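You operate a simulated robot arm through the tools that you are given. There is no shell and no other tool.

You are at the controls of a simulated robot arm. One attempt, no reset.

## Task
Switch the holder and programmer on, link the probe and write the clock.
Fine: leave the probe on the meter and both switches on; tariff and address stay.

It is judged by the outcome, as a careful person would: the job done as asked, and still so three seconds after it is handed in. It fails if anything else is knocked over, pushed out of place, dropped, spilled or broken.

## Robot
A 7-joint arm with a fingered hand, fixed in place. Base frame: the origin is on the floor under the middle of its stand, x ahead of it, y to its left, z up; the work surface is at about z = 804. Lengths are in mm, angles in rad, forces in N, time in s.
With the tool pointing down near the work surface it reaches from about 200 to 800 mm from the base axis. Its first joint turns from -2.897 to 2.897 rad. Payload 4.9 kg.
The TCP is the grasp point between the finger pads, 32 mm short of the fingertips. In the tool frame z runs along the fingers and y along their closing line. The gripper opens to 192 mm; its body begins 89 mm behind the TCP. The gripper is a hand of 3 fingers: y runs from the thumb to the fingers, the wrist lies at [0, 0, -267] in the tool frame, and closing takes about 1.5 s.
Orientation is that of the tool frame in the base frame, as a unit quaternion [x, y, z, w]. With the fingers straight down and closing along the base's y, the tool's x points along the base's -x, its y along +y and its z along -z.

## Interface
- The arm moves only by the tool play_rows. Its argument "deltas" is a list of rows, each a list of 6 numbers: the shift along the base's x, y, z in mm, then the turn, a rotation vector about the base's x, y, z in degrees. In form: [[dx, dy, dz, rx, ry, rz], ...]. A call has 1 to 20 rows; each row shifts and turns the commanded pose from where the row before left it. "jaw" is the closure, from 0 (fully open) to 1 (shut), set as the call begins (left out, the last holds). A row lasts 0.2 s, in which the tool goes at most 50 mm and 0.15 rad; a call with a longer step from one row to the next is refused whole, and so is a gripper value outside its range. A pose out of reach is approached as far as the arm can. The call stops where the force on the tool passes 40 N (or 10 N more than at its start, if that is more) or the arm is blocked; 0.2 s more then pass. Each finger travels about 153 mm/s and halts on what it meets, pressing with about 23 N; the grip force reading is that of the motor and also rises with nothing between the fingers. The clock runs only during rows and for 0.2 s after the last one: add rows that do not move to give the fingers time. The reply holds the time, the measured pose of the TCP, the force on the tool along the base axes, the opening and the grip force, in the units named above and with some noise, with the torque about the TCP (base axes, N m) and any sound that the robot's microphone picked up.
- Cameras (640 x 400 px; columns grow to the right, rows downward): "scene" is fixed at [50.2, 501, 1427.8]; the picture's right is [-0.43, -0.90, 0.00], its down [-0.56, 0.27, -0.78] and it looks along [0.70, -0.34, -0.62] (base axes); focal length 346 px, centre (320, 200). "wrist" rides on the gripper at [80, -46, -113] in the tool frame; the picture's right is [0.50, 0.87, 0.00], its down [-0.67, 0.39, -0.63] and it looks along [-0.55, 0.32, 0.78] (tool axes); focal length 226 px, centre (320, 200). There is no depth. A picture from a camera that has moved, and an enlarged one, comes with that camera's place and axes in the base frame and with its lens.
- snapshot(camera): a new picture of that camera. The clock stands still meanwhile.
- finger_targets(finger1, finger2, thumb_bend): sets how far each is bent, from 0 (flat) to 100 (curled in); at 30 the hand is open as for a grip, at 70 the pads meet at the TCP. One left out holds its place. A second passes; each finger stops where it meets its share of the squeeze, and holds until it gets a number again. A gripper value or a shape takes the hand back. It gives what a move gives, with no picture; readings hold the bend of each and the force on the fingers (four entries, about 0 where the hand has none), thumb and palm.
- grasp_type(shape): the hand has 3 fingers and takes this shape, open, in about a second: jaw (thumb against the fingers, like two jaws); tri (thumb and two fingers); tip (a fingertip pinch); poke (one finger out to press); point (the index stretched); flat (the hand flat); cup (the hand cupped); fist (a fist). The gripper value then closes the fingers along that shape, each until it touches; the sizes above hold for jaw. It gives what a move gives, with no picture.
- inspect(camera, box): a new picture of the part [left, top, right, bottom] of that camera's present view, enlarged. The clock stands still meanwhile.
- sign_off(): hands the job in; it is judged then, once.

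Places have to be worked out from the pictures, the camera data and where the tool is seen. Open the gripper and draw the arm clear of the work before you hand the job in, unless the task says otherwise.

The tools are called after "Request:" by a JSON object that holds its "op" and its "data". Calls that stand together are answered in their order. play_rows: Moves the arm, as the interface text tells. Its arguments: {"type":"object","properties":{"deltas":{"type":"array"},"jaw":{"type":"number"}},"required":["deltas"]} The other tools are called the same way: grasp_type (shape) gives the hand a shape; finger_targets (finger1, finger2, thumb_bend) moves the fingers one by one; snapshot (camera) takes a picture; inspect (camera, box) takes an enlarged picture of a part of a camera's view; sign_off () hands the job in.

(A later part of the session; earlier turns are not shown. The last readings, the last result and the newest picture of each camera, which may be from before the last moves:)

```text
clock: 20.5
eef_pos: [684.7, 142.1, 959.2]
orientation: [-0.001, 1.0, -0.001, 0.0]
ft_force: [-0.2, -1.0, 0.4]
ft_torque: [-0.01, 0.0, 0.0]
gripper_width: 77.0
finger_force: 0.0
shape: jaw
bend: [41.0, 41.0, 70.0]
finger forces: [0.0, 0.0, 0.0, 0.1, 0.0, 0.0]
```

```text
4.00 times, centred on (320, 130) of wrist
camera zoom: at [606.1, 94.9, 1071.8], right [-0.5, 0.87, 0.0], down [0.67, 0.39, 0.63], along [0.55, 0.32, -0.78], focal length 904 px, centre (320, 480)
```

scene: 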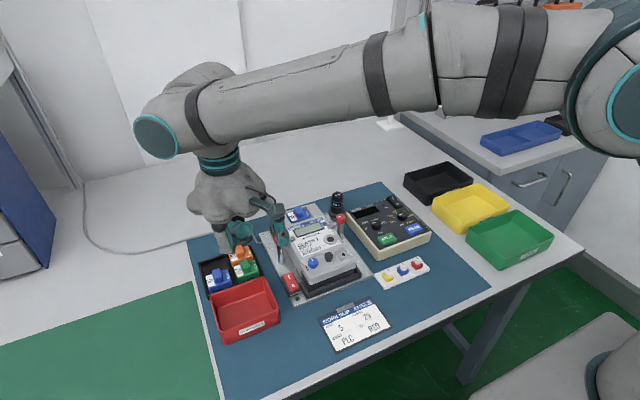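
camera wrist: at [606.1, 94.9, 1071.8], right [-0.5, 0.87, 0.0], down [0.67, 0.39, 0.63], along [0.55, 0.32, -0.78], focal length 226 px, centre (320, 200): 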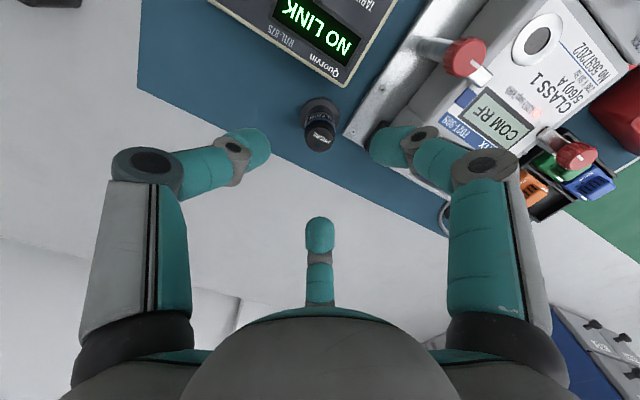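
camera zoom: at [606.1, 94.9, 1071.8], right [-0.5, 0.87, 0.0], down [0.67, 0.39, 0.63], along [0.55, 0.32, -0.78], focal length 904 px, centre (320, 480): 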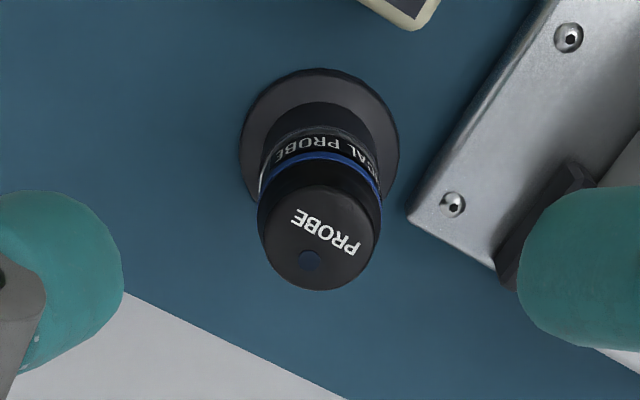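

The probe's top sits on column 320 exactly and the axis agrees with (685, 141) to within a couple of millimetres. I'll descend around it part-way and check clearance.

Request:
{"op": "play_rows", "data": {"deltas": [[0, 0, -25, 0, 0, 0], [0, 0, -25, 0, 0, 0], [0, 0, -18, 0, 0, 0], [0, 0, 0, 0, 0, 0]]}}

Request:
{"op": "snapshot", "data": {"camera": "wrist"}}

Request:
{"op": "inspect", "data": {"camera": "scene", "box": [290, 140, 400, 240]}}

```text
clock: 21.5
eef_pos: [684.6, 140.5, 892.3]
orientation: [0.0, 1.0, -0.001, -0.001]
ft_force: [1.3, 0.6, -0.7]
ft_torque: [0.02, 0.01, 0.01]
gripper_width: 77.1
finger_force: 0.1
shape: jaw
bend: [41.0, 41.0, 70.0]
finger forces: [0.0, 0.1, 0.0, 0.0, 0.0, 0.0]
```

```text
taken
camera wrist: at [606.2, 94.4, 1004.7], right [-0.5, 0.87, 0.0], down [0.67, 0.39, 0.63], along [0.55, 0.32, -0.78], focal length 226 px, centre (320, 200)
```

wrist: 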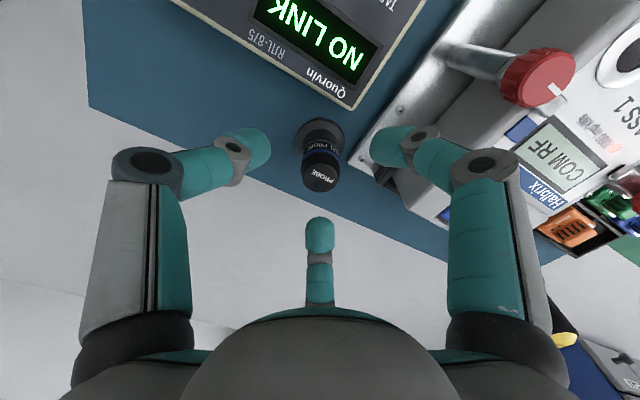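

```text
4.00 times, centred on (345, 190) of scene
camera zoom: at [50.2, 501.0, 1427.8], right [-0.43, -0.9, 0.0], down [-0.56, 0.27, -0.78], along [0.7, -0.34, -0.62], focal length 1384 px, centre (220, 240)
```

zoom: 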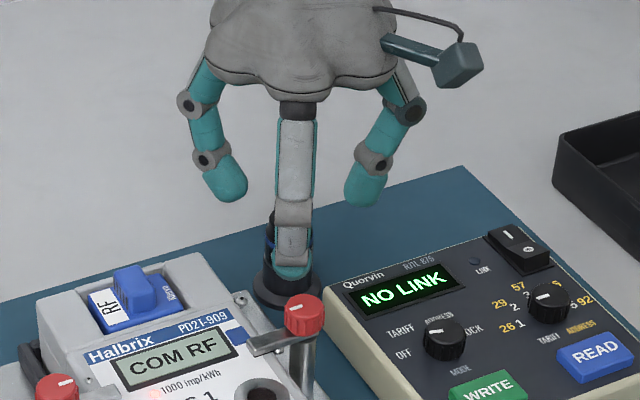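

I'll zoom in on the probe and fingertips to confirm centring and the probe's top height.

Request:
{"op": "inspect", "data": {"camera": "wrist", "box": [220, 100, 420, 260]}}

```text
2.50 times, centred on (320, 180) of wrist
camera zoom: at [606.2, 94.4, 1004.7], right [-0.5, 0.87, 0.0], down [0.67, 0.39, 0.63], along [0.55, 0.32, -0.78], focal length 565 px, centre (320, 250)
```

zoom: 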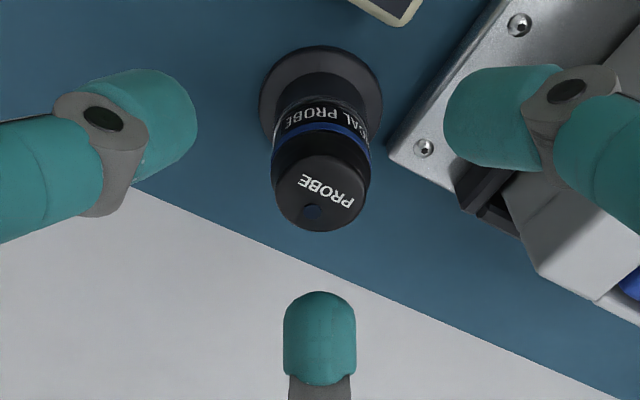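

The probe is centred to within about 2 mm, so I'll shift by a hair toward −x/−y. Then I'll descend to grip its body and close.

Request:
{"op": "play_rows", "data": {"deltas": [[-1.5, -1, -8, 0, 0, 0], [0, 0, -8, 0, 0, 0], [0, 0, 0, 0, 0, 0]]}}

Request:
{"op": "inspect", "data": {"camera": "scene", "box": [310, 160, 380, 240]}}

Request:
{"op": "inspect", "data": {"camera": "wrist", "box": [220, 100, 420, 260]}}

```text
clock: 22.3
eef_pos: [682.7, 139.1, 876.1]
orientation: [0.0, 1.0, 0.0, 0.0]
ft_force: [-0.2, 0.0, -0.1]
ft_torque: [-0.02, 0.0, -0.03]
gripper_width: 77.1
finger_force: 0.2
shape: jaw
bend: [41.0, 41.0, 70.0]
finger forces: [0.0, 0.0, 0.0, 0.1, 0.1, 0.1]
```

```text
5.00 times, centred on (345, 200) of scene
camera zoom: at [50.2, 501.0, 1427.8], right [-0.43, -0.9, 0.0], down [-0.56, 0.27, -0.78], along [0.7, -0.34, -0.62], focal length 1730 px, centre (195, 200)
```

zoom: 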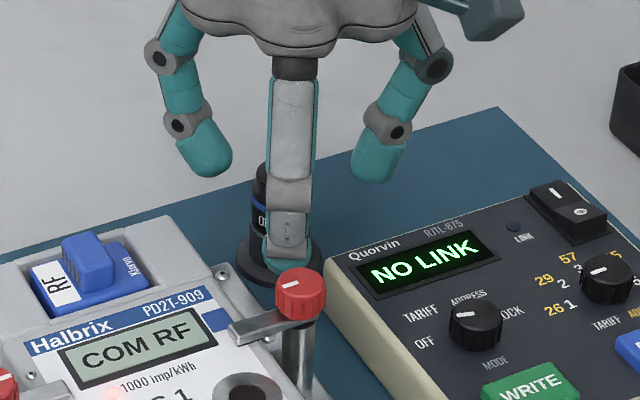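

```text
2.50 times, centred on (320, 180) of wrist
camera zoom: at [604.7, 93.4, 988.5], right [-0.5, 0.87, 0.0], down [0.67, 0.39, 0.63], along [0.55, 0.32, -0.78], focal length 565 px, centre (320, 250)
```

zoom: 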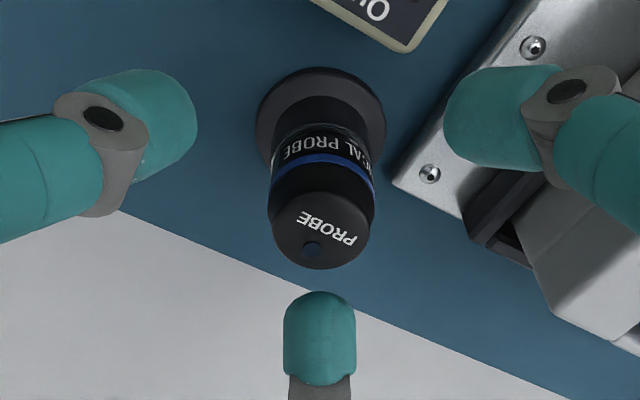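

The probe's top is at z ≈ 867 and the tips will meet its body around z 852, above the stand. I'll close the hand.

Request:
{"op": "play_rows", "data": {"deltas": [[0, 0, 0, 0, 0, 0], [0, 0, 0, 0, 0, 0], [0, 0, 0, 0, 0, 0], [0, 0, 0, 0, 0, 0], [0, 0, 0, 0, 0, 0], [0, 0, 0, 0, 0, 0], [0, 0, 0, 0, 0, 0]], "jaw": 0.9}}

Request:
{"op": "inspect", "data": {"camera": "wrist", "box": [220, 100, 420, 260]}}

Request:
{"op": "inspect", "data": {"camera": "scene", "box": [310, 160, 380, 240]}}

```text
clock: 23.9
eef_pos: [683.3, 138.8, 875.7]
orientation: [0.0, 1.0, 0.0, 0.0]
ft_force: [-0.9, 0.2, -0.1]
ft_torque: [0.02, 0.02, 0.0]
gripper_width: 23.1
finger_force: 21.6
shape: jaw
bend: [75.0, 75.0, 70.0]
finger forces: [20.2, 20.2, 0.0, 0.0, 20.6, 0.1]
```

```text
2.50 times, centred on (320, 180) of wrist
camera zoom: at [604.7, 93.4, 988.5], right [-0.5, 0.87, 0.0], down [0.67, 0.39, 0.63], along [0.55, 0.32, -0.78], focal length 565 px, centre (320, 250)
```

zoom: 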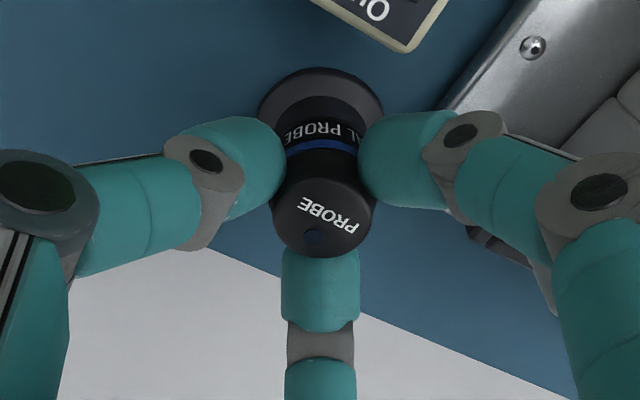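

```text
5.00 times, centred on (345, 200) of scene
camera zoom: at [50.2, 501.0, 1427.8], right [-0.43, -0.9, 0.0], down [-0.56, 0.27, -0.78], along [0.7, -0.34, -0.62], focal length 1730 px, centre (195, 200)
```

zoom: 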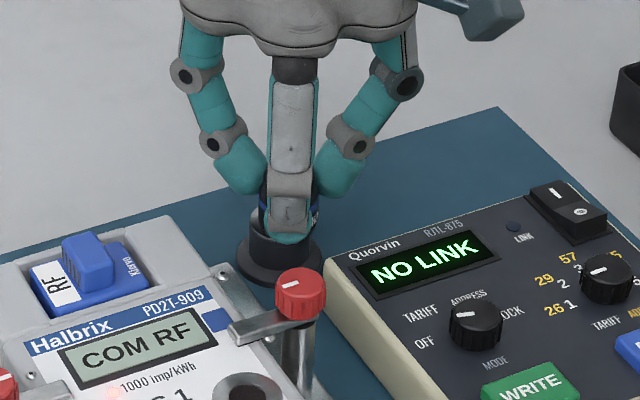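

The three fingers hold the probe with about 20 N each, and the stand's flange hasn't moved. I'll lift straight up slowly.

Request:
{"op": "play_rows", "data": {"deltas": [[0, 0, 4, 0, 0, 0], [0, 0, 6, 0, 0, 0], [0, 0, 10, 0, 0, 0], [0, 0, 10, 0, 0, 0]]}}

Request:
{"op": "inspect", "data": {"camera": "wrist", "box": [220, 80, 420, 260]}}

Request:
{"op": "inspect", "data": {"camera": "scene", "box": [310, 160, 380, 240]}}

```text
clock: 24.9
eef_pos: [683.9, 139.1, 906.4]
orientation: [0.0, 1.0, 0.0, 0.0]
ft_force: [0.2, -0.5, -0.7]
ft_torque: [-0.01, -0.01, 0.01]
gripper_width: 23.5
finger_force: 21.8
shape: jaw
bend: [75.0, 75.0, 70.0]
finger forces: [20.2, 20.2, 0.0, 0.1, 20.5, 0.1]
```

```text
2.22 times, centred on (320, 170) of wrist
camera zoom: at [604.3, 92.9, 1019.5], right [-0.5, 0.87, 0.0], down [0.67, 0.39, 0.63], along [0.55, 0.32, -0.78], focal length 502 px, centre (320, 267)
```

zoom: 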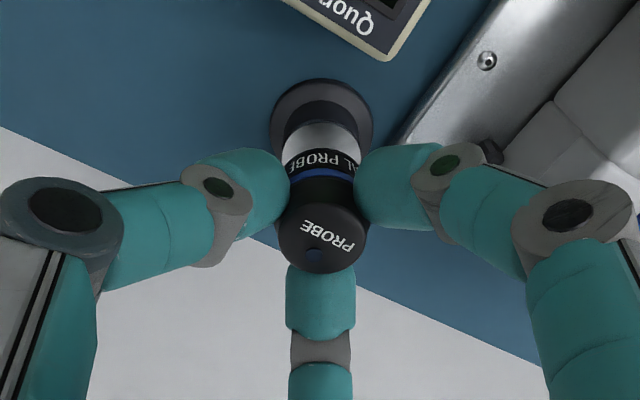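

```text
5.00 times, centred on (345, 200) of scene
camera zoom: at [50.2, 501.0, 1427.8], right [-0.43, -0.9, 0.0], down [-0.56, 0.27, -0.78], along [0.7, -0.34, -0.62], focal length 1730 px, centre (195, 200)
```

zoom: 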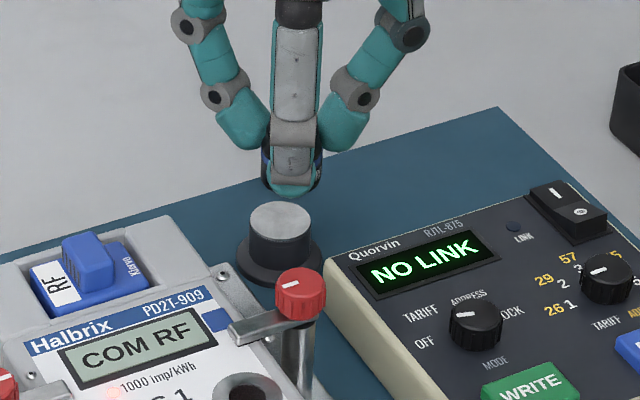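

The probe is out and was simply standing on a post, with the stand undisturbed. Its bottom sits about 41 mm below the TCP. I'll raise it and carry it above the meter's optical port near (541, 240).

Request:
{"op": "play_rows", "data": {"deltas": [[0, 0, 30, 0, 0, 0], [0, 0, 39, 0, 0, 0], [-23, 16, 0, 0, 0, 0], [-24, 17, 0, 0, 0, 0], [-24, 17, 0, 0, 0, 0], [-24, 17, 0, 0, 0, 0], [-24, 16, 0, 0, 0, 0], [-23, 16, 0, 0, 0, 0], [0, 0, 0, 0, 0, 0]]}}

Request:
{"op": "snapshot", "data": {"camera": "wrist"}}

Request:
{"op": "inspect", "data": {"camera": "wrist", "box": [240, 80, 400, 220]}}

Request:
{"op": "inspect", "data": {"camera": "scene", "box": [270, 140, 380, 270]}}

```text
clock: 26.9
eef_pos: [541.3, 238.0, 974.0]
orientation: [-0.001, 1.0, 0.0, -0.001]
ft_force: [1.0, 0.3, -0.7]
ft_torque: [-0.02, 0.01, 0.01]
gripper_width: 23.2
finger_force: 22.4
shape: jaw
bend: [75.0, 75.0, 70.0]
finger forces: [20.2, 20.2, 0.0, 0.0, 20.6, 0.1]
```

```text
taken
camera wrist: at [462.0, 192.1, 1086.9], right [-0.5, 0.87, 0.0], down [0.67, 0.39, 0.63], along [0.55, 0.32, -0.78], focal length 226 px, centre (320, 200)
```

wrist: 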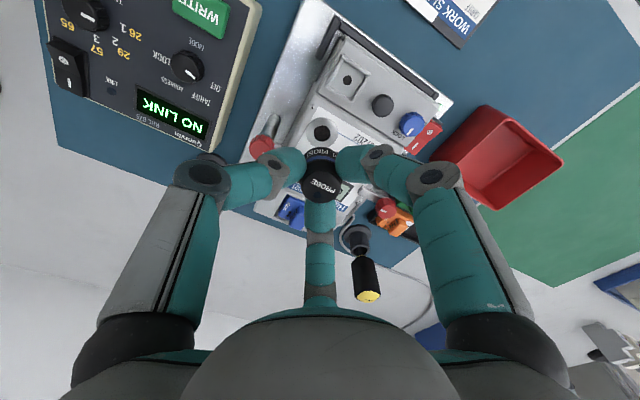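

```text
2.86 times, centred on (320, 150) of wrist
camera zoom: at [462.0, 192.1, 1086.9], right [-0.5, 0.87, 0.0], down [0.67, 0.39, 0.63], along [0.55, 0.32, -0.78], focal length 646 px, centre (320, 343)
```

zoom: 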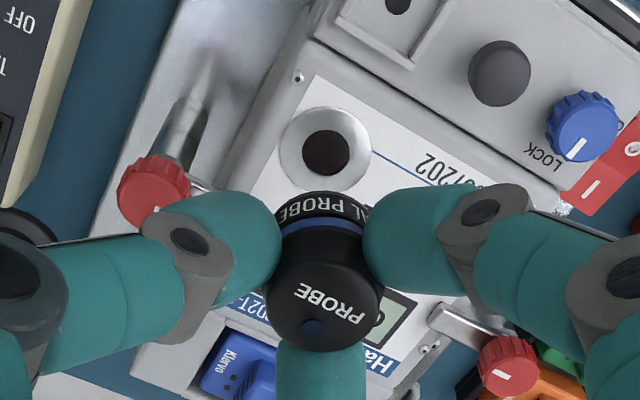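

```text
3.08 times, centred on (325, 205) of scene
camera zoom: at [50.2, 501.0, 1427.8], right [-0.43, -0.9, 0.0], down [-0.56, 0.27, -0.78], along [0.7, -0.34, -0.62], focal length 1065 px, centre (305, 185)
```

zoom: 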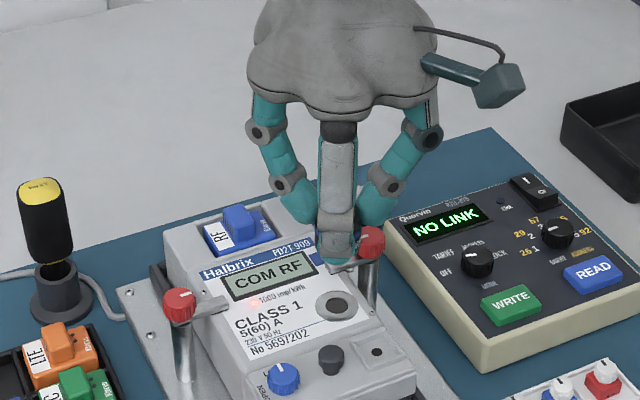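

The port ring shows almost straight below the probe, and combining all the views puts it at about (540, 239, 870.5), so I'll nudge by about (−1.7, +0.3). Then I'll descend to roughly 10 mm above it.

Request:
{"op": "play_rows", "data": {"deltas": [[-1.7, 0.3, -15, 0, 0, 0], [0, 0, -15, 0, 0, 0], [0, 0, -10, 0, 0, 0], [0, 0, -6, 0, 0, 0], [0, 0, 0, 0, 0, 0]]}}

Request:
{"op": "inspect", "data": {"camera": "wrist", "box": [240, 100, 400, 220]}}

Request:
{"op": "inspect", "data": {"camera": "scene", "box": [290, 180, 380, 260]}}

```text
clock: 28.1
eef_pos: [540.2, 237.4, 928.7]
orientation: [-0.001, 1.0, 0.0, 0.0]
ft_force: [-0.3, -0.3, -1.2]
ft_torque: [0.0, 0.02, -0.02]
gripper_width: 23.5
finger_force: 21.9
shape: jaw
bend: [75.0, 75.0, 70.0]
finger forces: [20.2, 20.2, 0.0, 0.0, 20.5, 0.1]
```

```text
3.33 times, centred on (320, 160) of wrist
camera zoom: at [459.7, 192.7, 1040.9], right [-0.5, 0.87, 0.0], down [0.67, 0.39, 0.63], along [0.55, 0.32, -0.78], focal length 754 px, centre (320, 333)
```

zoom: 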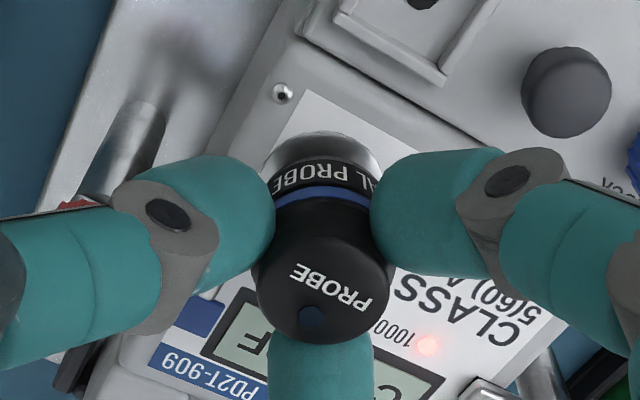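

```text
5.00 times, centred on (335, 220) of scene
camera zoom: at [50.2, 501.0, 1427.8], right [-0.43, -0.9, 0.0], down [-0.56, 0.27, -0.78], along [0.7, -0.34, -0.62], focal length 1730 px, centre (245, 100)
```

zoom: 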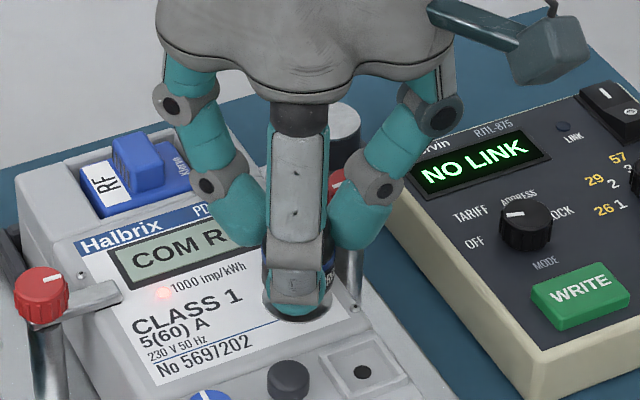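

The ring is visible concentric behind the probe's bottom edge, laterally aligned to within about 0.5 mm. I'll lower in small steps until contact.

Request:
{"op": "play_rows", "data": {"deltas": [[-0.3, 0.3, -5, 0, 0, 0], [0, 0, -2, 0, 0, 0], [0, 0, -2, 0, 0, 0]]}}

Request:
{"op": "inspect", "data": {"camera": "wrist", "box": [240, 100, 400, 220]}}

Request:
{"op": "inspect", "data": {"camera": "scene", "box": [290, 180, 380, 260]}}

```text
clock: 28.9
eef_pos: [538.3, 238.7, 919.7]
orientation: [0.0, 1.0, 0.0, 0.0]
ft_force: [0.1, -0.2, -2.0]
ft_torque: [-0.03, -0.02, -0.01]
gripper_width: 23.2
finger_force: 22.0
shape: jaw
bend: [75.0, 75.0, 70.0]
finger forces: [20.0, 20.1, 0.1, 0.1, 20.5, 0.0]
```

```text
3.33 times, centred on (320, 160) of wrist
camera zoom: at [459.4, 193.0, 1032.3], right [-0.5, 0.87, 0.0], down [0.67, 0.39, 0.63], along [0.55, 0.32, -0.78], focal length 754 px, centre (320, 333)
```

zoom: 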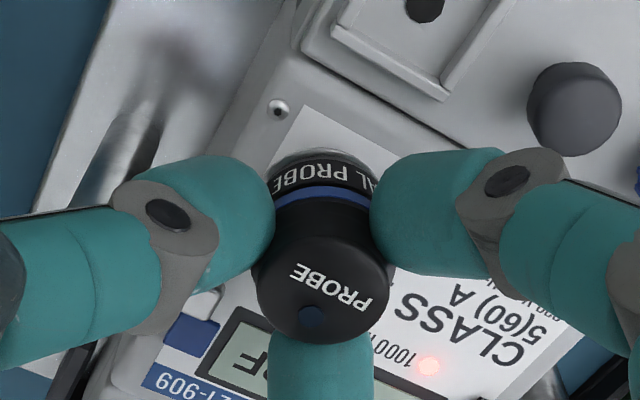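

```text
5.00 times, centred on (335, 220) of scene
camera zoom: at [50.2, 501.0, 1427.8], right [-0.43, -0.9, 0.0], down [-0.56, 0.27, -0.78], along [0.7, -0.34, -0.62], focal length 1730 px, centre (245, 100)
```

zoom: 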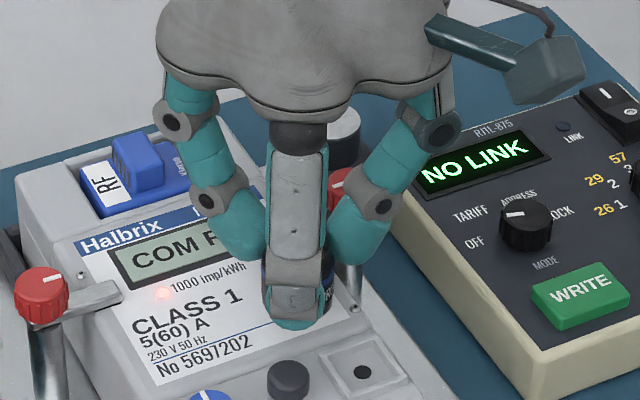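

About 3–5 mm remain by the visible sliver of ring. I'll continue down in 1 mm steps and watch the force.

Request:
{"op": "play_rows", "data": {"deltas": [[0, 0, -1.5, 0, 0, 0], [0, 0, -1.5, 0, 0, 0]]}}

Request:
{"op": "inspect", "data": {"camera": "scene", "box": [290, 180, 400, 260]}}

Request:
{"op": "inspect", "data": {"camera": "wrist", "box": [280, 110, 360, 190]}}

```text
clock: 29.5
eef_pos: [538.6, 239.4, 917.6]
orientation: [0.0, 1.0, -0.001, 0.0]
ft_force: [-0.6, 0.6, 0.2]
ft_torque: [0.0, -0.02, 0.04]
gripper_width: 23.2
finger_force: 21.8
shape: jaw
bend: [75.0, 75.0, 70.0]
finger forces: [20.3, 20.3, 0.1, 0.1, 20.5, 0.1]
```

```text
5.00 times, centred on (345, 220) of scene
camera zoom: at [50.2, 501.0, 1427.8], right [-0.43, -0.9, 0.0], down [-0.56, 0.27, -0.78], along [0.7, -0.34, -0.62], focal length 1730 px, centre (195, 100)
```

zoom: 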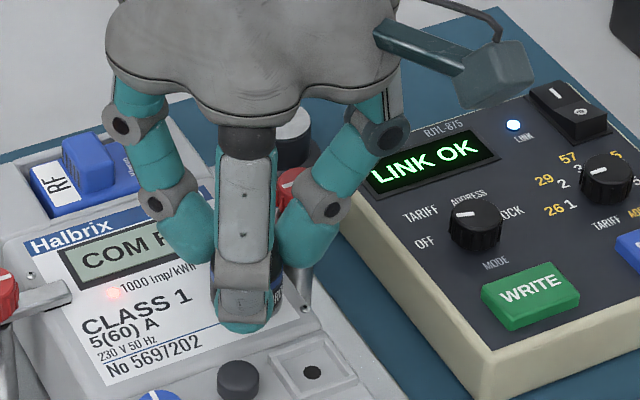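

```text
5.00 times, centred on (320, 150) of wrist
camera zoom: at [460.0, 193.2, 1029.8], right [-0.5, 0.87, 0.0], down [0.67, 0.39, 0.63], along [0.55, 0.32, -0.78], focal length 1130 px, centre (320, 450)
```

zoom: 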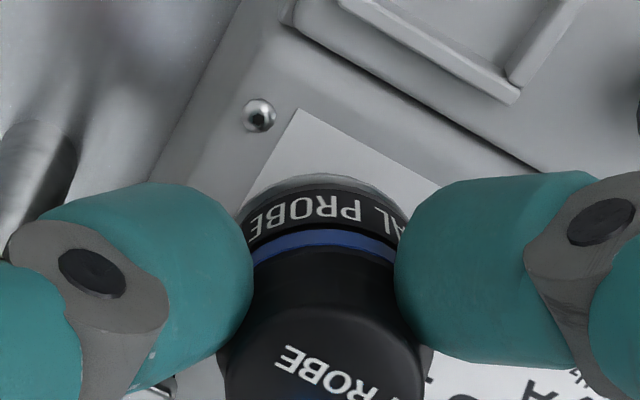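

The programmer now says "LINK OK" and its LINK lamp is lit. The probe still floats about 1 mm up, so I'll seat it gently before letting go.

Request:
{"op": "play_rows", "data": {"deltas": [[0, 0, -1, 0, 0, 0], [0, 0, -0.7, 0, 0, 0]]}}

Request:
{"op": "inspect", "data": {"camera": "wrist", "box": [280, 110, 360, 190]}}

```text
clock: 30.1
eef_pos: [538.5, 238.9, 918.0]
orientation: [0.0, 1.0, 0.001, 0.001]
ft_force: [-1.9, -0.3, 9.5]
ft_torque: [-0.02, 0.08, -0.03]
gripper_width: 23.4
finger_force: 21.5
shape: jaw
bend: [75.0, 75.0, 70.0]
finger forces: [23.2, 21.9, 0.0, 0.0, 22.9, 0.1]
```

```text
5.00 times, centred on (320, 150) of wrist
camera zoom: at [460.2, 193.0, 1029.0], right [-0.5, 0.87, 0.0], down [0.67, 0.39, 0.63], along [0.55, 0.32, -0.77], focal length 1130 px, centre (320, 450)
```

zoom: 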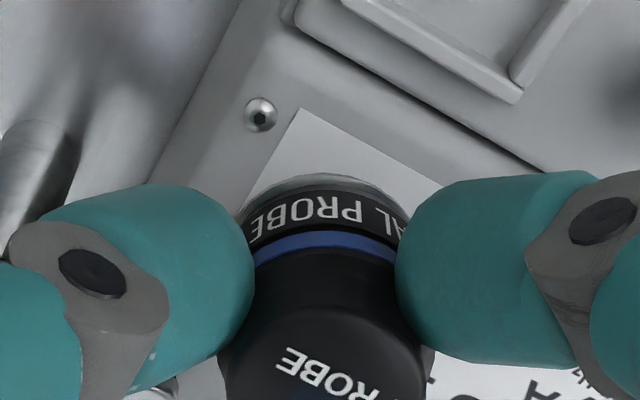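

It's seated with about 9 N of contact. I'll ease off slightly and open the fingers just enough to release, staying clear of the nearby button.

Request:
{"op": "play_rows", "data": {"deltas": [[0, 0, 0.6, 0, 0, 0], [0, 0, 0, 0, 0, 0]]}}

Request:
{"op": "play_rows", "data": {"deltas": [[0, 0, 0, 0, 0, 0], [0, 0, 0, 0, 0, 0], [0, 0, 0, 0, 0, 0]], "jaw": 0.77}}

Request:
{"op": "inspect", "data": {"camera": "wrist", "box": [220, 80, 420, 260]}}

Request:
{"op": "inspect", "data": {"camera": "scene", "box": [290, 180, 400, 260]}}

```text
clock: 30.7
eef_pos: [538.4, 239.2, 916.9]
orientation: [0.0, 1.0, -0.001, 0.001]
ft_force: [1.1, -0.2, 8.9]
ft_torque: [-0.01, -0.03, -0.02]
gripper_width: 23.6
finger_force: 21.8
shape: jaw
bend: [75.0, 75.0, 70.0]
finger forces: [22.2, 23.0, 0.1, 0.0, 22.7, 0.1]
```

```text
clock: 31.5
eef_pos: [537.3, 238.8, 916.9]
orientation: [0.001, 1.0, 0.0, 0.001]
ft_force: [0.4, -0.1, 0.4]
ft_torque: [-0.01, 0.01, 0.0]
gripper_width: 44.1
finger_force: 0.0
shape: jaw
bend: [78.0, 78.0, 70.0]
finger forces: [0.0, 0.0, 0.1, 0.0, 0.0, 0.0]
```

```text
2.22 times, centred on (320, 170) of wrist
camera zoom: at [459.5, 192.9, 1028.4], right [-0.5, 0.87, 0.0], down [0.67, 0.39, 0.63], along [0.55, 0.32, -0.78], focal length 502 px, centre (320, 267)
```

zoom: 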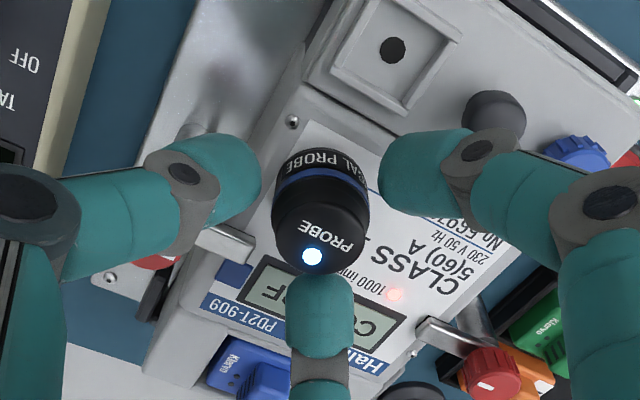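

```text
5.00 times, centred on (345, 220) of scene
camera zoom: at [50.2, 501.0, 1427.8], right [-0.43, -0.9, 0.0], down [-0.56, 0.27, -0.78], along [0.7, -0.34, -0.62], focal length 1730 px, centre (195, 100)
```

zoom: 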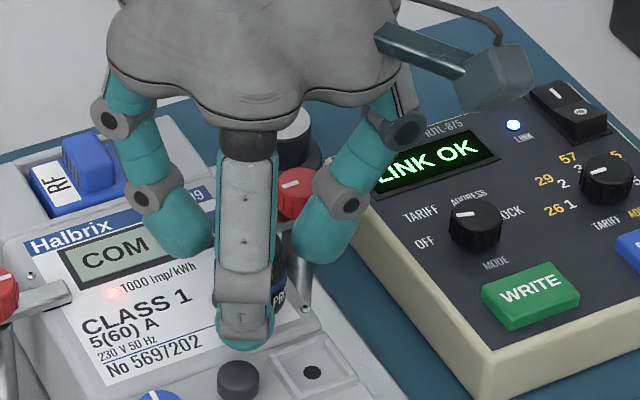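

The probe stands by itself on the port with its lamp lit and the link still OK. I'll draw the hand straight up.

Request:
{"op": "play_rows", "data": {"deltas": [[0, 0, 5, 0, 0, 0], [0, 0, 10, 0, 0, 0], [0, 0, 20, 0, 0, 0], [0, 0, 30, 0, 0, 0], [0, 0, 25, 0, 0, 0]]}}

Request:
{"op": "inspect", "data": {"camera": "scene", "box": [270, 160, 430, 270]}}

Request:
{"op": "snapshot", "data": {"camera": "wrist"}}

```text
clock: 32.7
eef_pos: [540.6, 238.2, 1004.3]
orientation: [0.0, 1.0, 0.0, 0.0]
ft_force: [0.0, -0.2, -0.3]
ft_torque: [0.02, 0.01, -0.01]
gripper_width: 43.9
finger_force: 0.1
shape: jaw
bend: [78.0, 78.0, 70.0]
finger forces: [0.1, 0.1, 0.1, 0.0, 0.0, 0.1]
```

```text
3.64 times, centred on (350, 215) of scene
camera zoom: at [50.2, 501.0, 1427.8], right [-0.43, -0.9, 0.0], down [-0.56, 0.27, -0.78], along [0.7, -0.34, -0.62], focal length 1258 px, centre (211, 146)
```

zoom: 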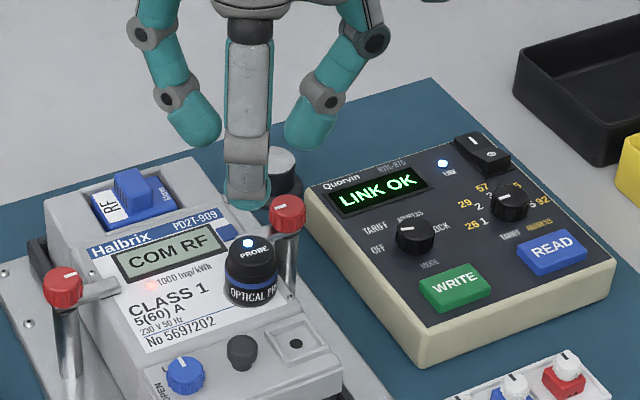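

```text
taken
camera wrist: at [460.9, 193.8, 1117.8], right [-0.5, 0.87, 0.0], down [0.67, 0.39, 0.63], along [0.55, 0.32, -0.78], focal length 226 px, centre (320, 200)
```

wrist: 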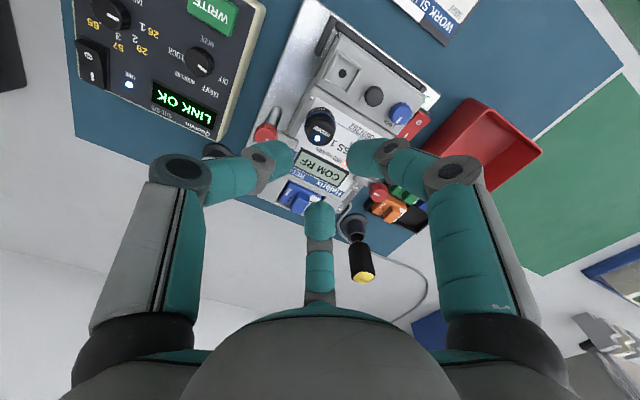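

The probe stands on the port, upright and linked. Next is the mode knob at about (554, 104.5). I'll bring the hand over it and check centring, keeping the small opening.

Request:
{"op": "play_rows", "data": {"deltas": [[4, -34, -10, 0, 0, 0], [4, -34, -16, 0, 0, 0], [4, -34, -20, 0, 0, 0], [2.9, -33, -20, 0, 0, 0], [0, 0, 0, 0, 0, 0]]}}

Request:
{"op": "snapshot", "data": {"camera": "wrist"}}

Request:
{"op": "inspect", "data": {"camera": "wrist", "box": [270, 90, 370, 190]}}

Request:
{"op": "inspect", "data": {"camera": "scene", "box": [310, 140, 430, 260]}}

```text
clock: 33.9
eef_pos: [554.7, 105.4, 940.1]
orientation: [0.0, 1.0, -0.001, 0.0]
ft_force: [-0.2, -0.6, -0.3]
ft_torque: [-0.02, -0.01, 0.02]
gripper_width: 44.0
finger_force: 0.1
shape: jaw
bend: [78.0, 78.0, 70.0]
finger forces: [0.1, 0.1, 0.1, 0.0, 0.1, 0.1]
```

```text
taken
camera wrist: at [475.3, 58.7, 1052.3], right [-0.5, 0.87, 0.0], down [0.67, 0.39, 0.63], along [0.55, 0.32, -0.78], focal length 226 px, centre (320, 200)
```

wrist: 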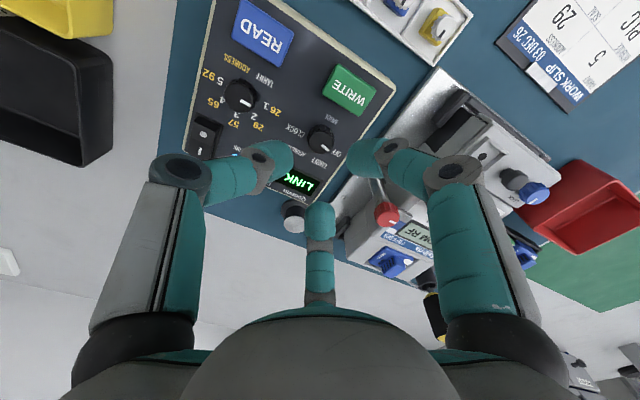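

```text
4.00 times, centred on (320, 140) of wrist
camera zoom: at [475.3, 58.7, 1052.3], right [-0.5, 0.87, 0.0], down [0.67, 0.39, 0.63], along [0.55, 0.32, -0.78], focal length 904 px, centre (320, 440)
```

zoom: 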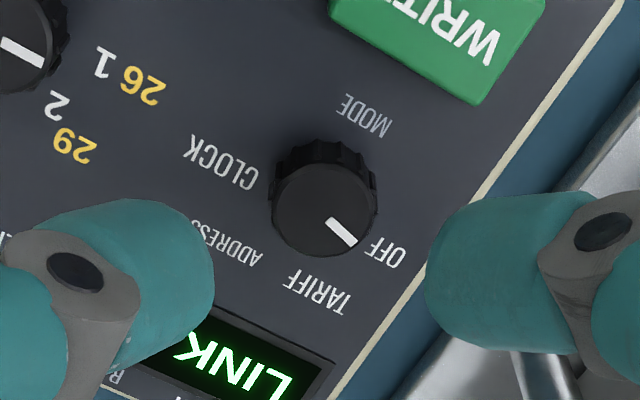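

```text
3.33 times, centred on (370, 200) of scene
camera zoom: at [50.2, 501.0, 1427.8], right [-0.43, -0.9, 0.0], down [-0.56, 0.27, -0.78], along [0.7, -0.34, -0.62], focal length 1153 px, centre (153, 200)
```

zoom: 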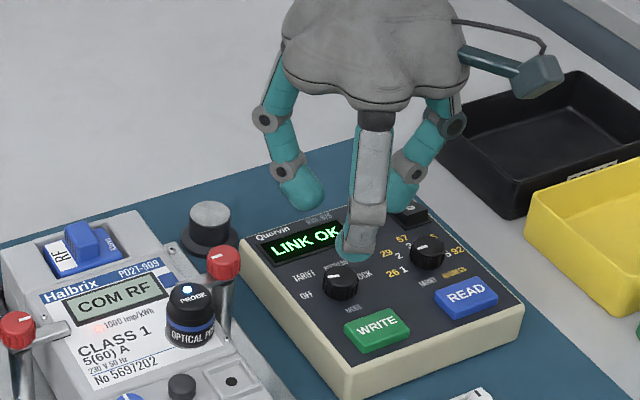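

The knob's top sits on the TCP axis within about 1 mm, pointing at OFF. I'll go down until the tips are just above the knob's top and check the height.

Request:
{"op": "play_rows", "data": {"deltas": [[-0.3, 0.5, -25, 0, 0, 0], [0, 0, -22, 0, 0, 0], [0, 0, 0, 0, 0, 0]]}}

Request:
{"op": "inspect", "data": {"camera": "wrist", "box": [240, 90, 400, 230]}}

Request:
{"op": "inspect", "data": {"camera": "scene", "box": [330, 180, 430, 260]}}

```text
clock: 34.7
eef_pos: [554.7, 104.6, 892.0]
orientation: [0.0, 1.0, -0.001, 0.0]
ft_force: [0.4, 0.1, -0.3]
ft_torque: [0.01, -0.03, -0.02]
gripper_width: 44.2
finger_force: 0.1
shape: jaw
bend: [78.0, 78.0, 70.0]
finger forces: [0.0, 0.0, 0.0, 0.1, 0.0, 0.0]
```

```text
2.86 times, centred on (320, 160) of wrist
camera zoom: at [474.9, 59.5, 1004.8], right [-0.5, 0.87, 0.0], down [0.67, 0.39, 0.63], along [0.55, 0.32, -0.78], focal length 646 px, centre (320, 314)
```

zoom: 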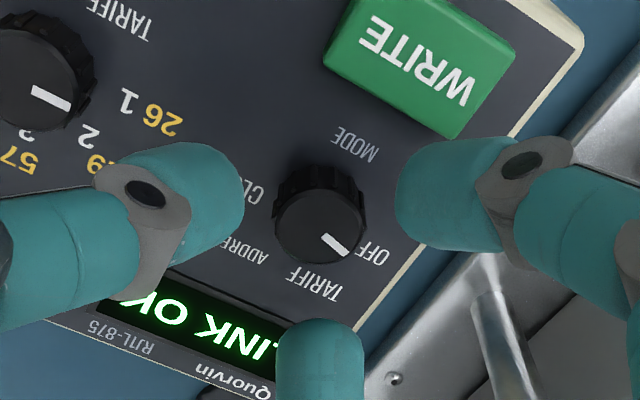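

```text
5.00 times, centred on (380, 220) of scene
camera zoom: at [50.2, 501.0, 1427.8], right [-0.43, -0.9, 0.0], down [-0.56, 0.27, -0.78], along [0.7, -0.34, -0.62], focal length 1730 px, centre (20, 100)
```

zoom: 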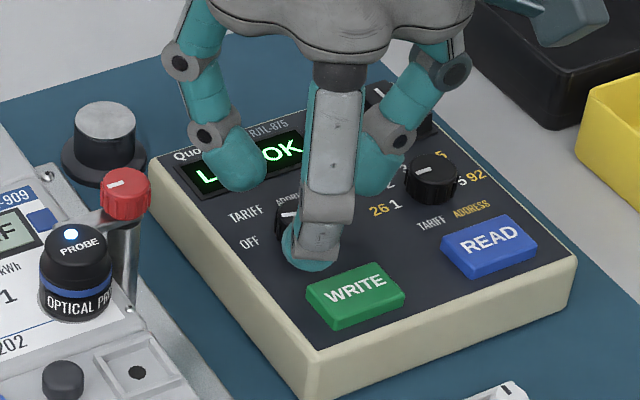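

The panel works out at z ≈ 839.5 and the knob top at about 855.5. I'll narrow the fingers, turn the hand −7° to stay off WRITE's corner, and lower around the knob.

Request:
{"op": "play_rows", "data": {"deltas": [[0, 0, 0, 0, 0, -7], [0, 0, 0, 0, 0, 0], [0, 0, -6, 0, 0, 0], [0, 0, -4, 0, 0, 0], [0, 0, 0, 0, 0, 0]], "jaw": 0.83}}

Request:
{"op": "inspect", "data": {"camera": "wrist", "box": [240, 110, 400, 250]}}

Request:
{"op": "inspect", "data": {"camera": "scene", "box": [330, 190, 410, 260]}}

```text
clock: 35.9
eef_pos: [554.2, 104.2, 881.5]
orientation: [0.063, 0.998, 0.0, 0.001]
ft_force: [0.5, -0.2, -0.7]
ft_torque: [0.0, 0.01, -0.01]
gripper_width: 33.0
finger_force: 0.2
shape: jaw
bend: [76.0, 76.0, 70.0]
finger forces: [0.0, 0.0, 0.0, 0.1, 0.1, 0.0]
```

```text
2.86 times, centred on (320, 180) of wrist
camera zoom: at [469.5, 69.3, 995.2], right [-0.39, 0.92, 0.0], down [0.71, 0.3, 0.63], along [0.58, 0.25, -0.78], focal length 646 px, centre (320, 257)
```

zoom: 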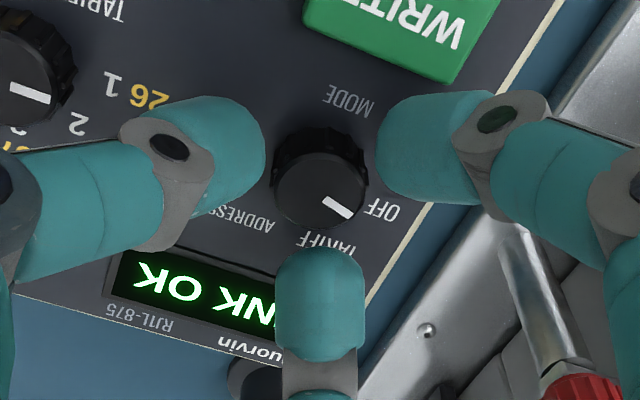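

```text
5.71 times, centred on (370, 225) of scene
camera zoom: at [50.2, 501.0, 1427.8], right [-0.43, -0.9, 0.0], down [-0.56, 0.27, -0.78], along [0.7, -0.34, -0.62], focal length 1977 px, centre (34, 57)
```

zoom: 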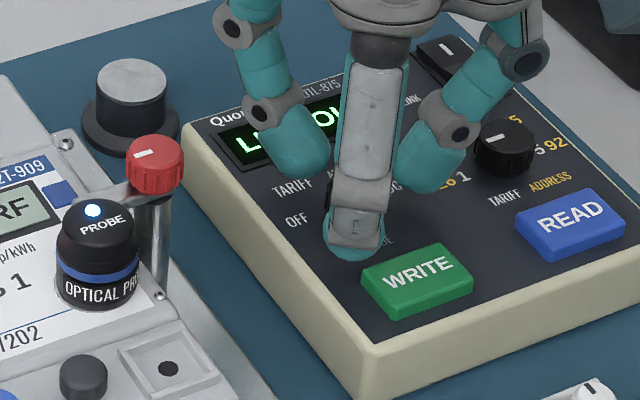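

The knob is centred between the fingers and WRITE's corner is clear. I'll lower in small steps, feeling for the panel.

Request:
{"op": "play_rows", "data": {"deltas": [[0, 0, -2, 0, 0, 0], [0, 0, -1.5, 0, 0, 0], [0, 0, 0, 0, 0, 0]]}}

Request:
{"op": "inspect", "data": {"camera": "scene", "box": [340, 200, 400, 250]}}

```text
clock: 36.7
eef_pos: [554.6, 105.0, 879.2]
orientation: [0.061, 0.998, 0.0, 0.0]
ft_force: [-0.5, -0.4, 0.5]
ft_torque: [-0.04, 0.02, 0.01]
gripper_width: 33.1
finger_force: 0.2
shape: jaw
bend: [76.0, 76.0, 70.0]
finger forces: [0.0, 0.0, 0.0, 0.0, 0.0, 0.0]
```

```text
8.00 times, centred on (370, 225) of scene
camera zoom: at [50.2, 501.0, 1427.8], right [-0.43, -0.9, 0.0], down [-0.56, 0.27, -0.78], along [0.7, -0.34, -0.62], focal length 2768 px, centre (-80, 0)
```

zoom: 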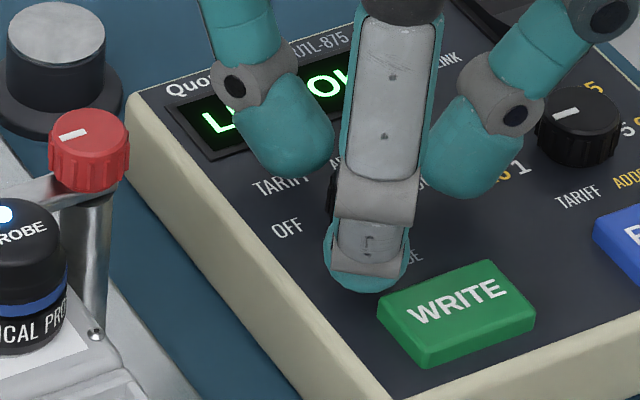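

The dome bottoms look to be about 3–5 mm above the panel. I'll go down two more millimetres carefully.

Request:
{"op": "play_rows", "data": {"deltas": [[0, 0, -1, 0, 0, 0], [0, 0, -1, 0, 0, 0], [0, 0, 0, 0, 0, 0]]}}

```text
clock: 37.5
eef_pos: [552.9, 103.7, 877.1]
orientation: [0.062, 0.998, 0.0, 0.0]
ft_force: [0.1, 0.0, -0.1]
ft_torque: [-0.02, -0.05, 0.01]
gripper_width: 32.9
finger_force: 0.2
shape: jaw
bend: [76.0, 76.0, 70.0]
finger forces: [0.1, 0.0, 0.1, 0.0, 0.1, 0.0]
```

There's still no touch at TCP z ≈ 877. I'll close on the knob now and see whether all three fingers take hold.

Request:
{"op": "play_rows", "data": {"deltas": [[0, 0, 0, 0, 0, 0], [0, 0, 0, 0, 0, 0], [0, 0, 0, 0, 0, 0], [0, 0, 0, 0, 0, 0]], "jaw": 0.97}}

Request:
{"op": "inspect", "data": {"camera": "wrist", "box": [240, 110, 400, 250]}}

Request:
{"op": "inspect", "data": {"camera": "scene", "box": [340, 200, 400, 250]}}

```text
clock: 38.5
eef_pos: [553.0, 103.3, 876.8]
orientation: [0.061, 0.998, 0.0, -0.001]
ft_force: [0.9, 0.9, -5.7]
ft_torque: [0.06, -0.03, 0.01]
gripper_width: 18.2
finger_force: 22.8
shape: jaw
bend: [74.0, 74.0, 70.0]
finger forces: [19.7, 20.5, 0.0, 0.0, 19.2, 0.0]
```

```text
2.86 times, centred on (320, 180) of wrist
camera zoom: at [469.5, 68.2, 989.9], right [-0.39, 0.92, 0.0], down [0.71, 0.3, 0.63], along [0.58, 0.25, -0.78], focal length 646 px, centre (320, 257)
```

zoom: 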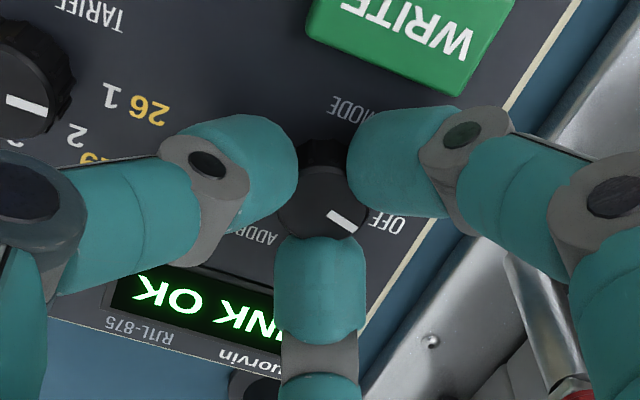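

```text
8.00 times, centred on (370, 225) of scene
camera zoom: at [50.2, 501.0, 1427.8], right [-0.43, -0.9, 0.0], down [-0.56, 0.27, -0.78], along [0.7, -0.34, -0.62], focal length 2768 px, centre (-80, 0)
```

zoom: 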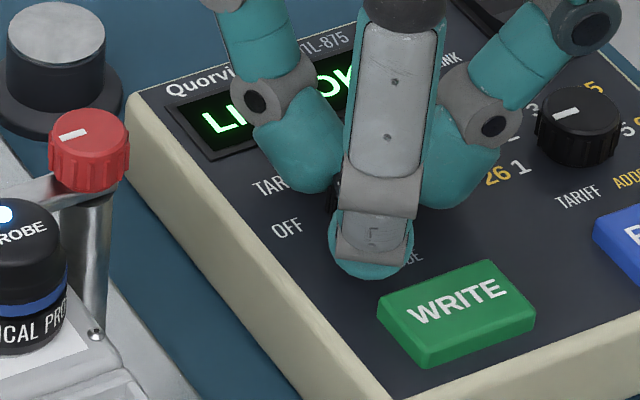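

All three fingers hold the knob at about 20 N. I'll turn it clockwise by 50°, one position, and check the pointer.

Request:
{"op": "play_rows", "data": {"deltas": [[0, 0, 0, 0, 0, -8.4], [0, 0, 0, 0, 0, -8.4], [0, 0, 0, 0, 0, -8.4], [0, 0, 0, 0, 0, -8.4], [0, 0, 0, 0, 0, -8.4], [0, 0, 0, 0, 0, -8]]}}

Request:
{"op": "inspect", "data": {"camera": "wrist", "box": [240, 110, 400, 250]}}

Request:
{"op": "inspect", "data": {"camera": "scene", "box": [300, 170, 420, 260]}}

```text
clock: 39.9
eef_pos: [553.1, 104.6, 877.6]
orientation: [0.478, 0.879, 0.0, 0.0]
ft_force: [-7.6, 0.8, -5.4]
ft_torque: [-0.02, 0.21, -0.01]
gripper_width: 18.0
finger_force: 22.6
shape: jaw
bend: [74.0, 74.0, 70.0]
finger forces: [20.4, 19.5, 0.1, 0.1, 24.7, 0.1]
```

```text
2.86 times, centred on (320, 180) of wrist
camera zoom: at [472.6, 147.0, 989.9], right [0.46, 0.89, 0.0], down [0.69, -0.35, 0.63], along [0.56, -0.29, -0.78], focal length 646 px, centre (320, 257)
```

zoom: 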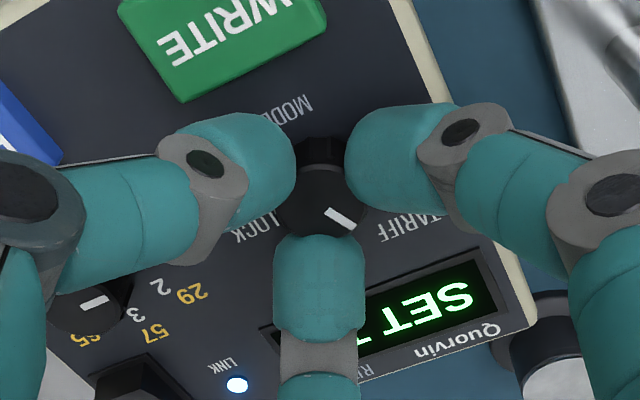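

```text
4.44 times, centred on (360, 215) of scene
camera zoom: at [50.2, 501.0, 1427.8], right [-0.43, -0.9, 0.0], down [-0.56, 0.27, -0.78], along [0.7, -0.34, -0.62], focal length 1538 px, centre (142, 133)
```

zoom: 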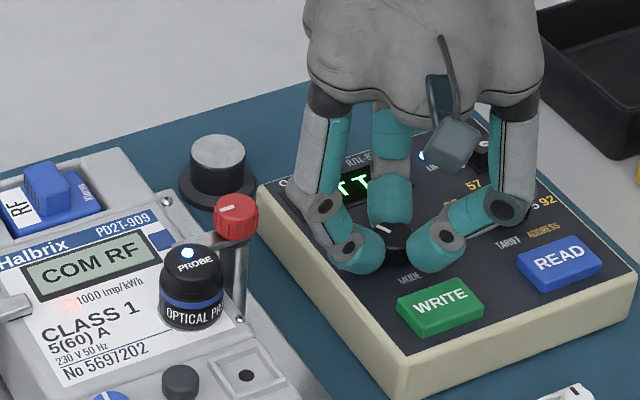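

The knob followed the hand and the display now begins "SET T…", so one step is done. I'll release, lift, swing back 50° and take the next grip.

Request:
{"op": "play_rows", "data": {"deltas": [[0, 0, 0, 0, 0, 0], [0, 0, 0, 0, 0, 0], [0, 0, 0, 0, 0, 0], [0, 0, 12, 0, 0, 0], [0, 0, 12, 0, 0, 0]], "jaw": 0.82}}

Request:
{"op": "inspect", "data": {"camera": "wrist", "box": [240, 90, 400, 230]}}

Request:
{"op": "inspect", "data": {"camera": "scene", "box": [320, 170, 420, 260]}}

```text
clock: 41.1
eef_pos: [554.6, 103.5, 903.2]
orientation: [0.477, 0.879, 0.0, 0.0]
ft_force: [0.5, 0.3, -0.3]
ft_torque: [-0.01, -0.02, -0.01]
gripper_width: 34.4
finger_force: 0.0
shape: jaw
bend: [77.0, 77.0, 70.0]
finger forces: [0.0, 0.0, 0.0, 0.0, 0.0, 0.0]
```

```text
2.86 times, centred on (320, 160) of wrist
camera zoom: at [473.2, 146.1, 1014.4], right [0.45, 0.89, 0.0], down [0.69, -0.35, 0.63], along [0.56, -0.29, -0.78], focal length 646 px, centre (320, 314)
```

zoom: 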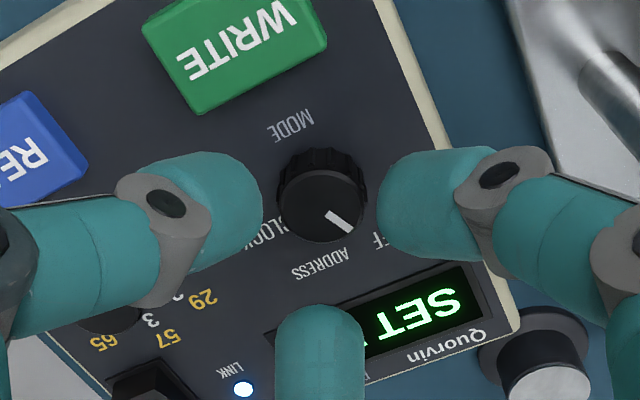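

```text
4.44 times, centred on (370, 215) of scene
camera zoom: at [50.2, 501.0, 1427.8], right [-0.43, -0.9, 0.0], down [-0.56, 0.27, -0.78], along [0.7, -0.34, -0.62], focal length 1538 px, centre (98, 133)
```

zoom: 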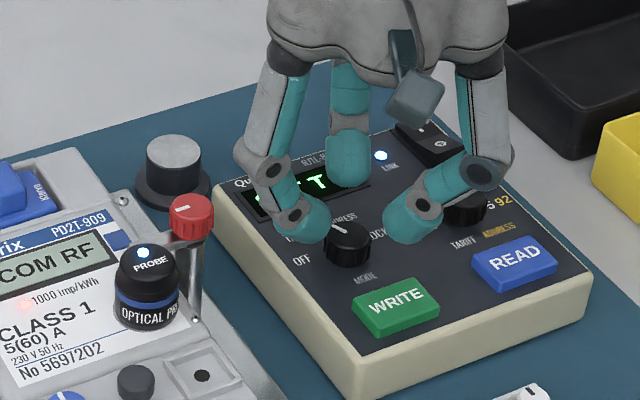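

The knob stays at TARIFF with the pointer toward its label. I'll swing back +50°, lower by the same amount and grip again.

Request:
{"op": "play_rows", "data": {"deltas": [[0, 0, 0, 0, 0, 8.4], [0, 0, 0, 0, 0, 8.4], [0, 0, 0, 0, 0, 8.4], [0, 0, 0, 0, 0, 8.4], [0, 0, 0, 0, 0, 8.4], [0, 0, 0, 0, 0, 8], [0.5, 0.5, -10, 0, 0, 0], [0, 0, -10, 0, 0, 0], [0, 0, -4, 0, 0, 0], [0, 0, 0, 0, 0, 0]]}}

Request:
{"op": "play_rows", "data": {"deltas": [[0, 0, 0, 0, 0, 0], [0, 0, 0, 0, 0, 0], [0, 0, 0, 0, 0, 0], [0, 0, 0, 0, 0, 0]], "jaw": 0.97}}

Request:
{"op": "inspect", "data": {"camera": "wrist", "box": [240, 110, 400, 250]}}

```text
clock: 43.3
eef_pos: [554.3, 105.6, 877.4]
orientation: [0.06, 0.998, 0.0, 0.0]
ft_force: [-0.3, 0.3, -0.6]
ft_torque: [-0.01, -0.01, 0.02]
gripper_width: 34.2
finger_force: 0.0
shape: jaw
bend: [77.0, 77.0, 70.0]
finger forces: [0.0, 0.0, 0.1, 0.0, 0.0, 0.1]
```

```text
clock: 44.3
eef_pos: [554.4, 106.0, 876.8]
orientation: [0.062, 0.998, 0.001, -0.001]
ft_force: [0.2, -0.7, -5.3]
ft_torque: [-0.07, -0.03, 0.01]
gripper_width: 18.5
finger_force: 22.9
shape: jaw
bend: [74.0, 74.0, 70.0]
finger forces: [19.5, 19.9, 0.0, 0.0, 20.1, 0.0]
```

```text
2.86 times, centred on (320, 180) of wrist
camera zoom: at [470.1, 69.8, 988.8], right [-0.39, 0.92, 0.0], down [0.71, 0.3, 0.63], along [0.58, 0.25, -0.78], focal length 646 px, centre (320, 257)
```

zoom: 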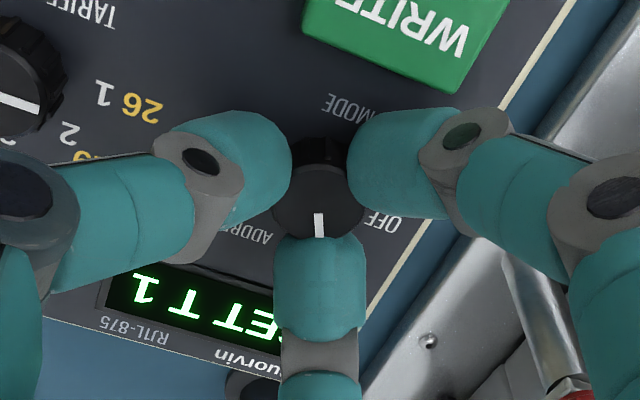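

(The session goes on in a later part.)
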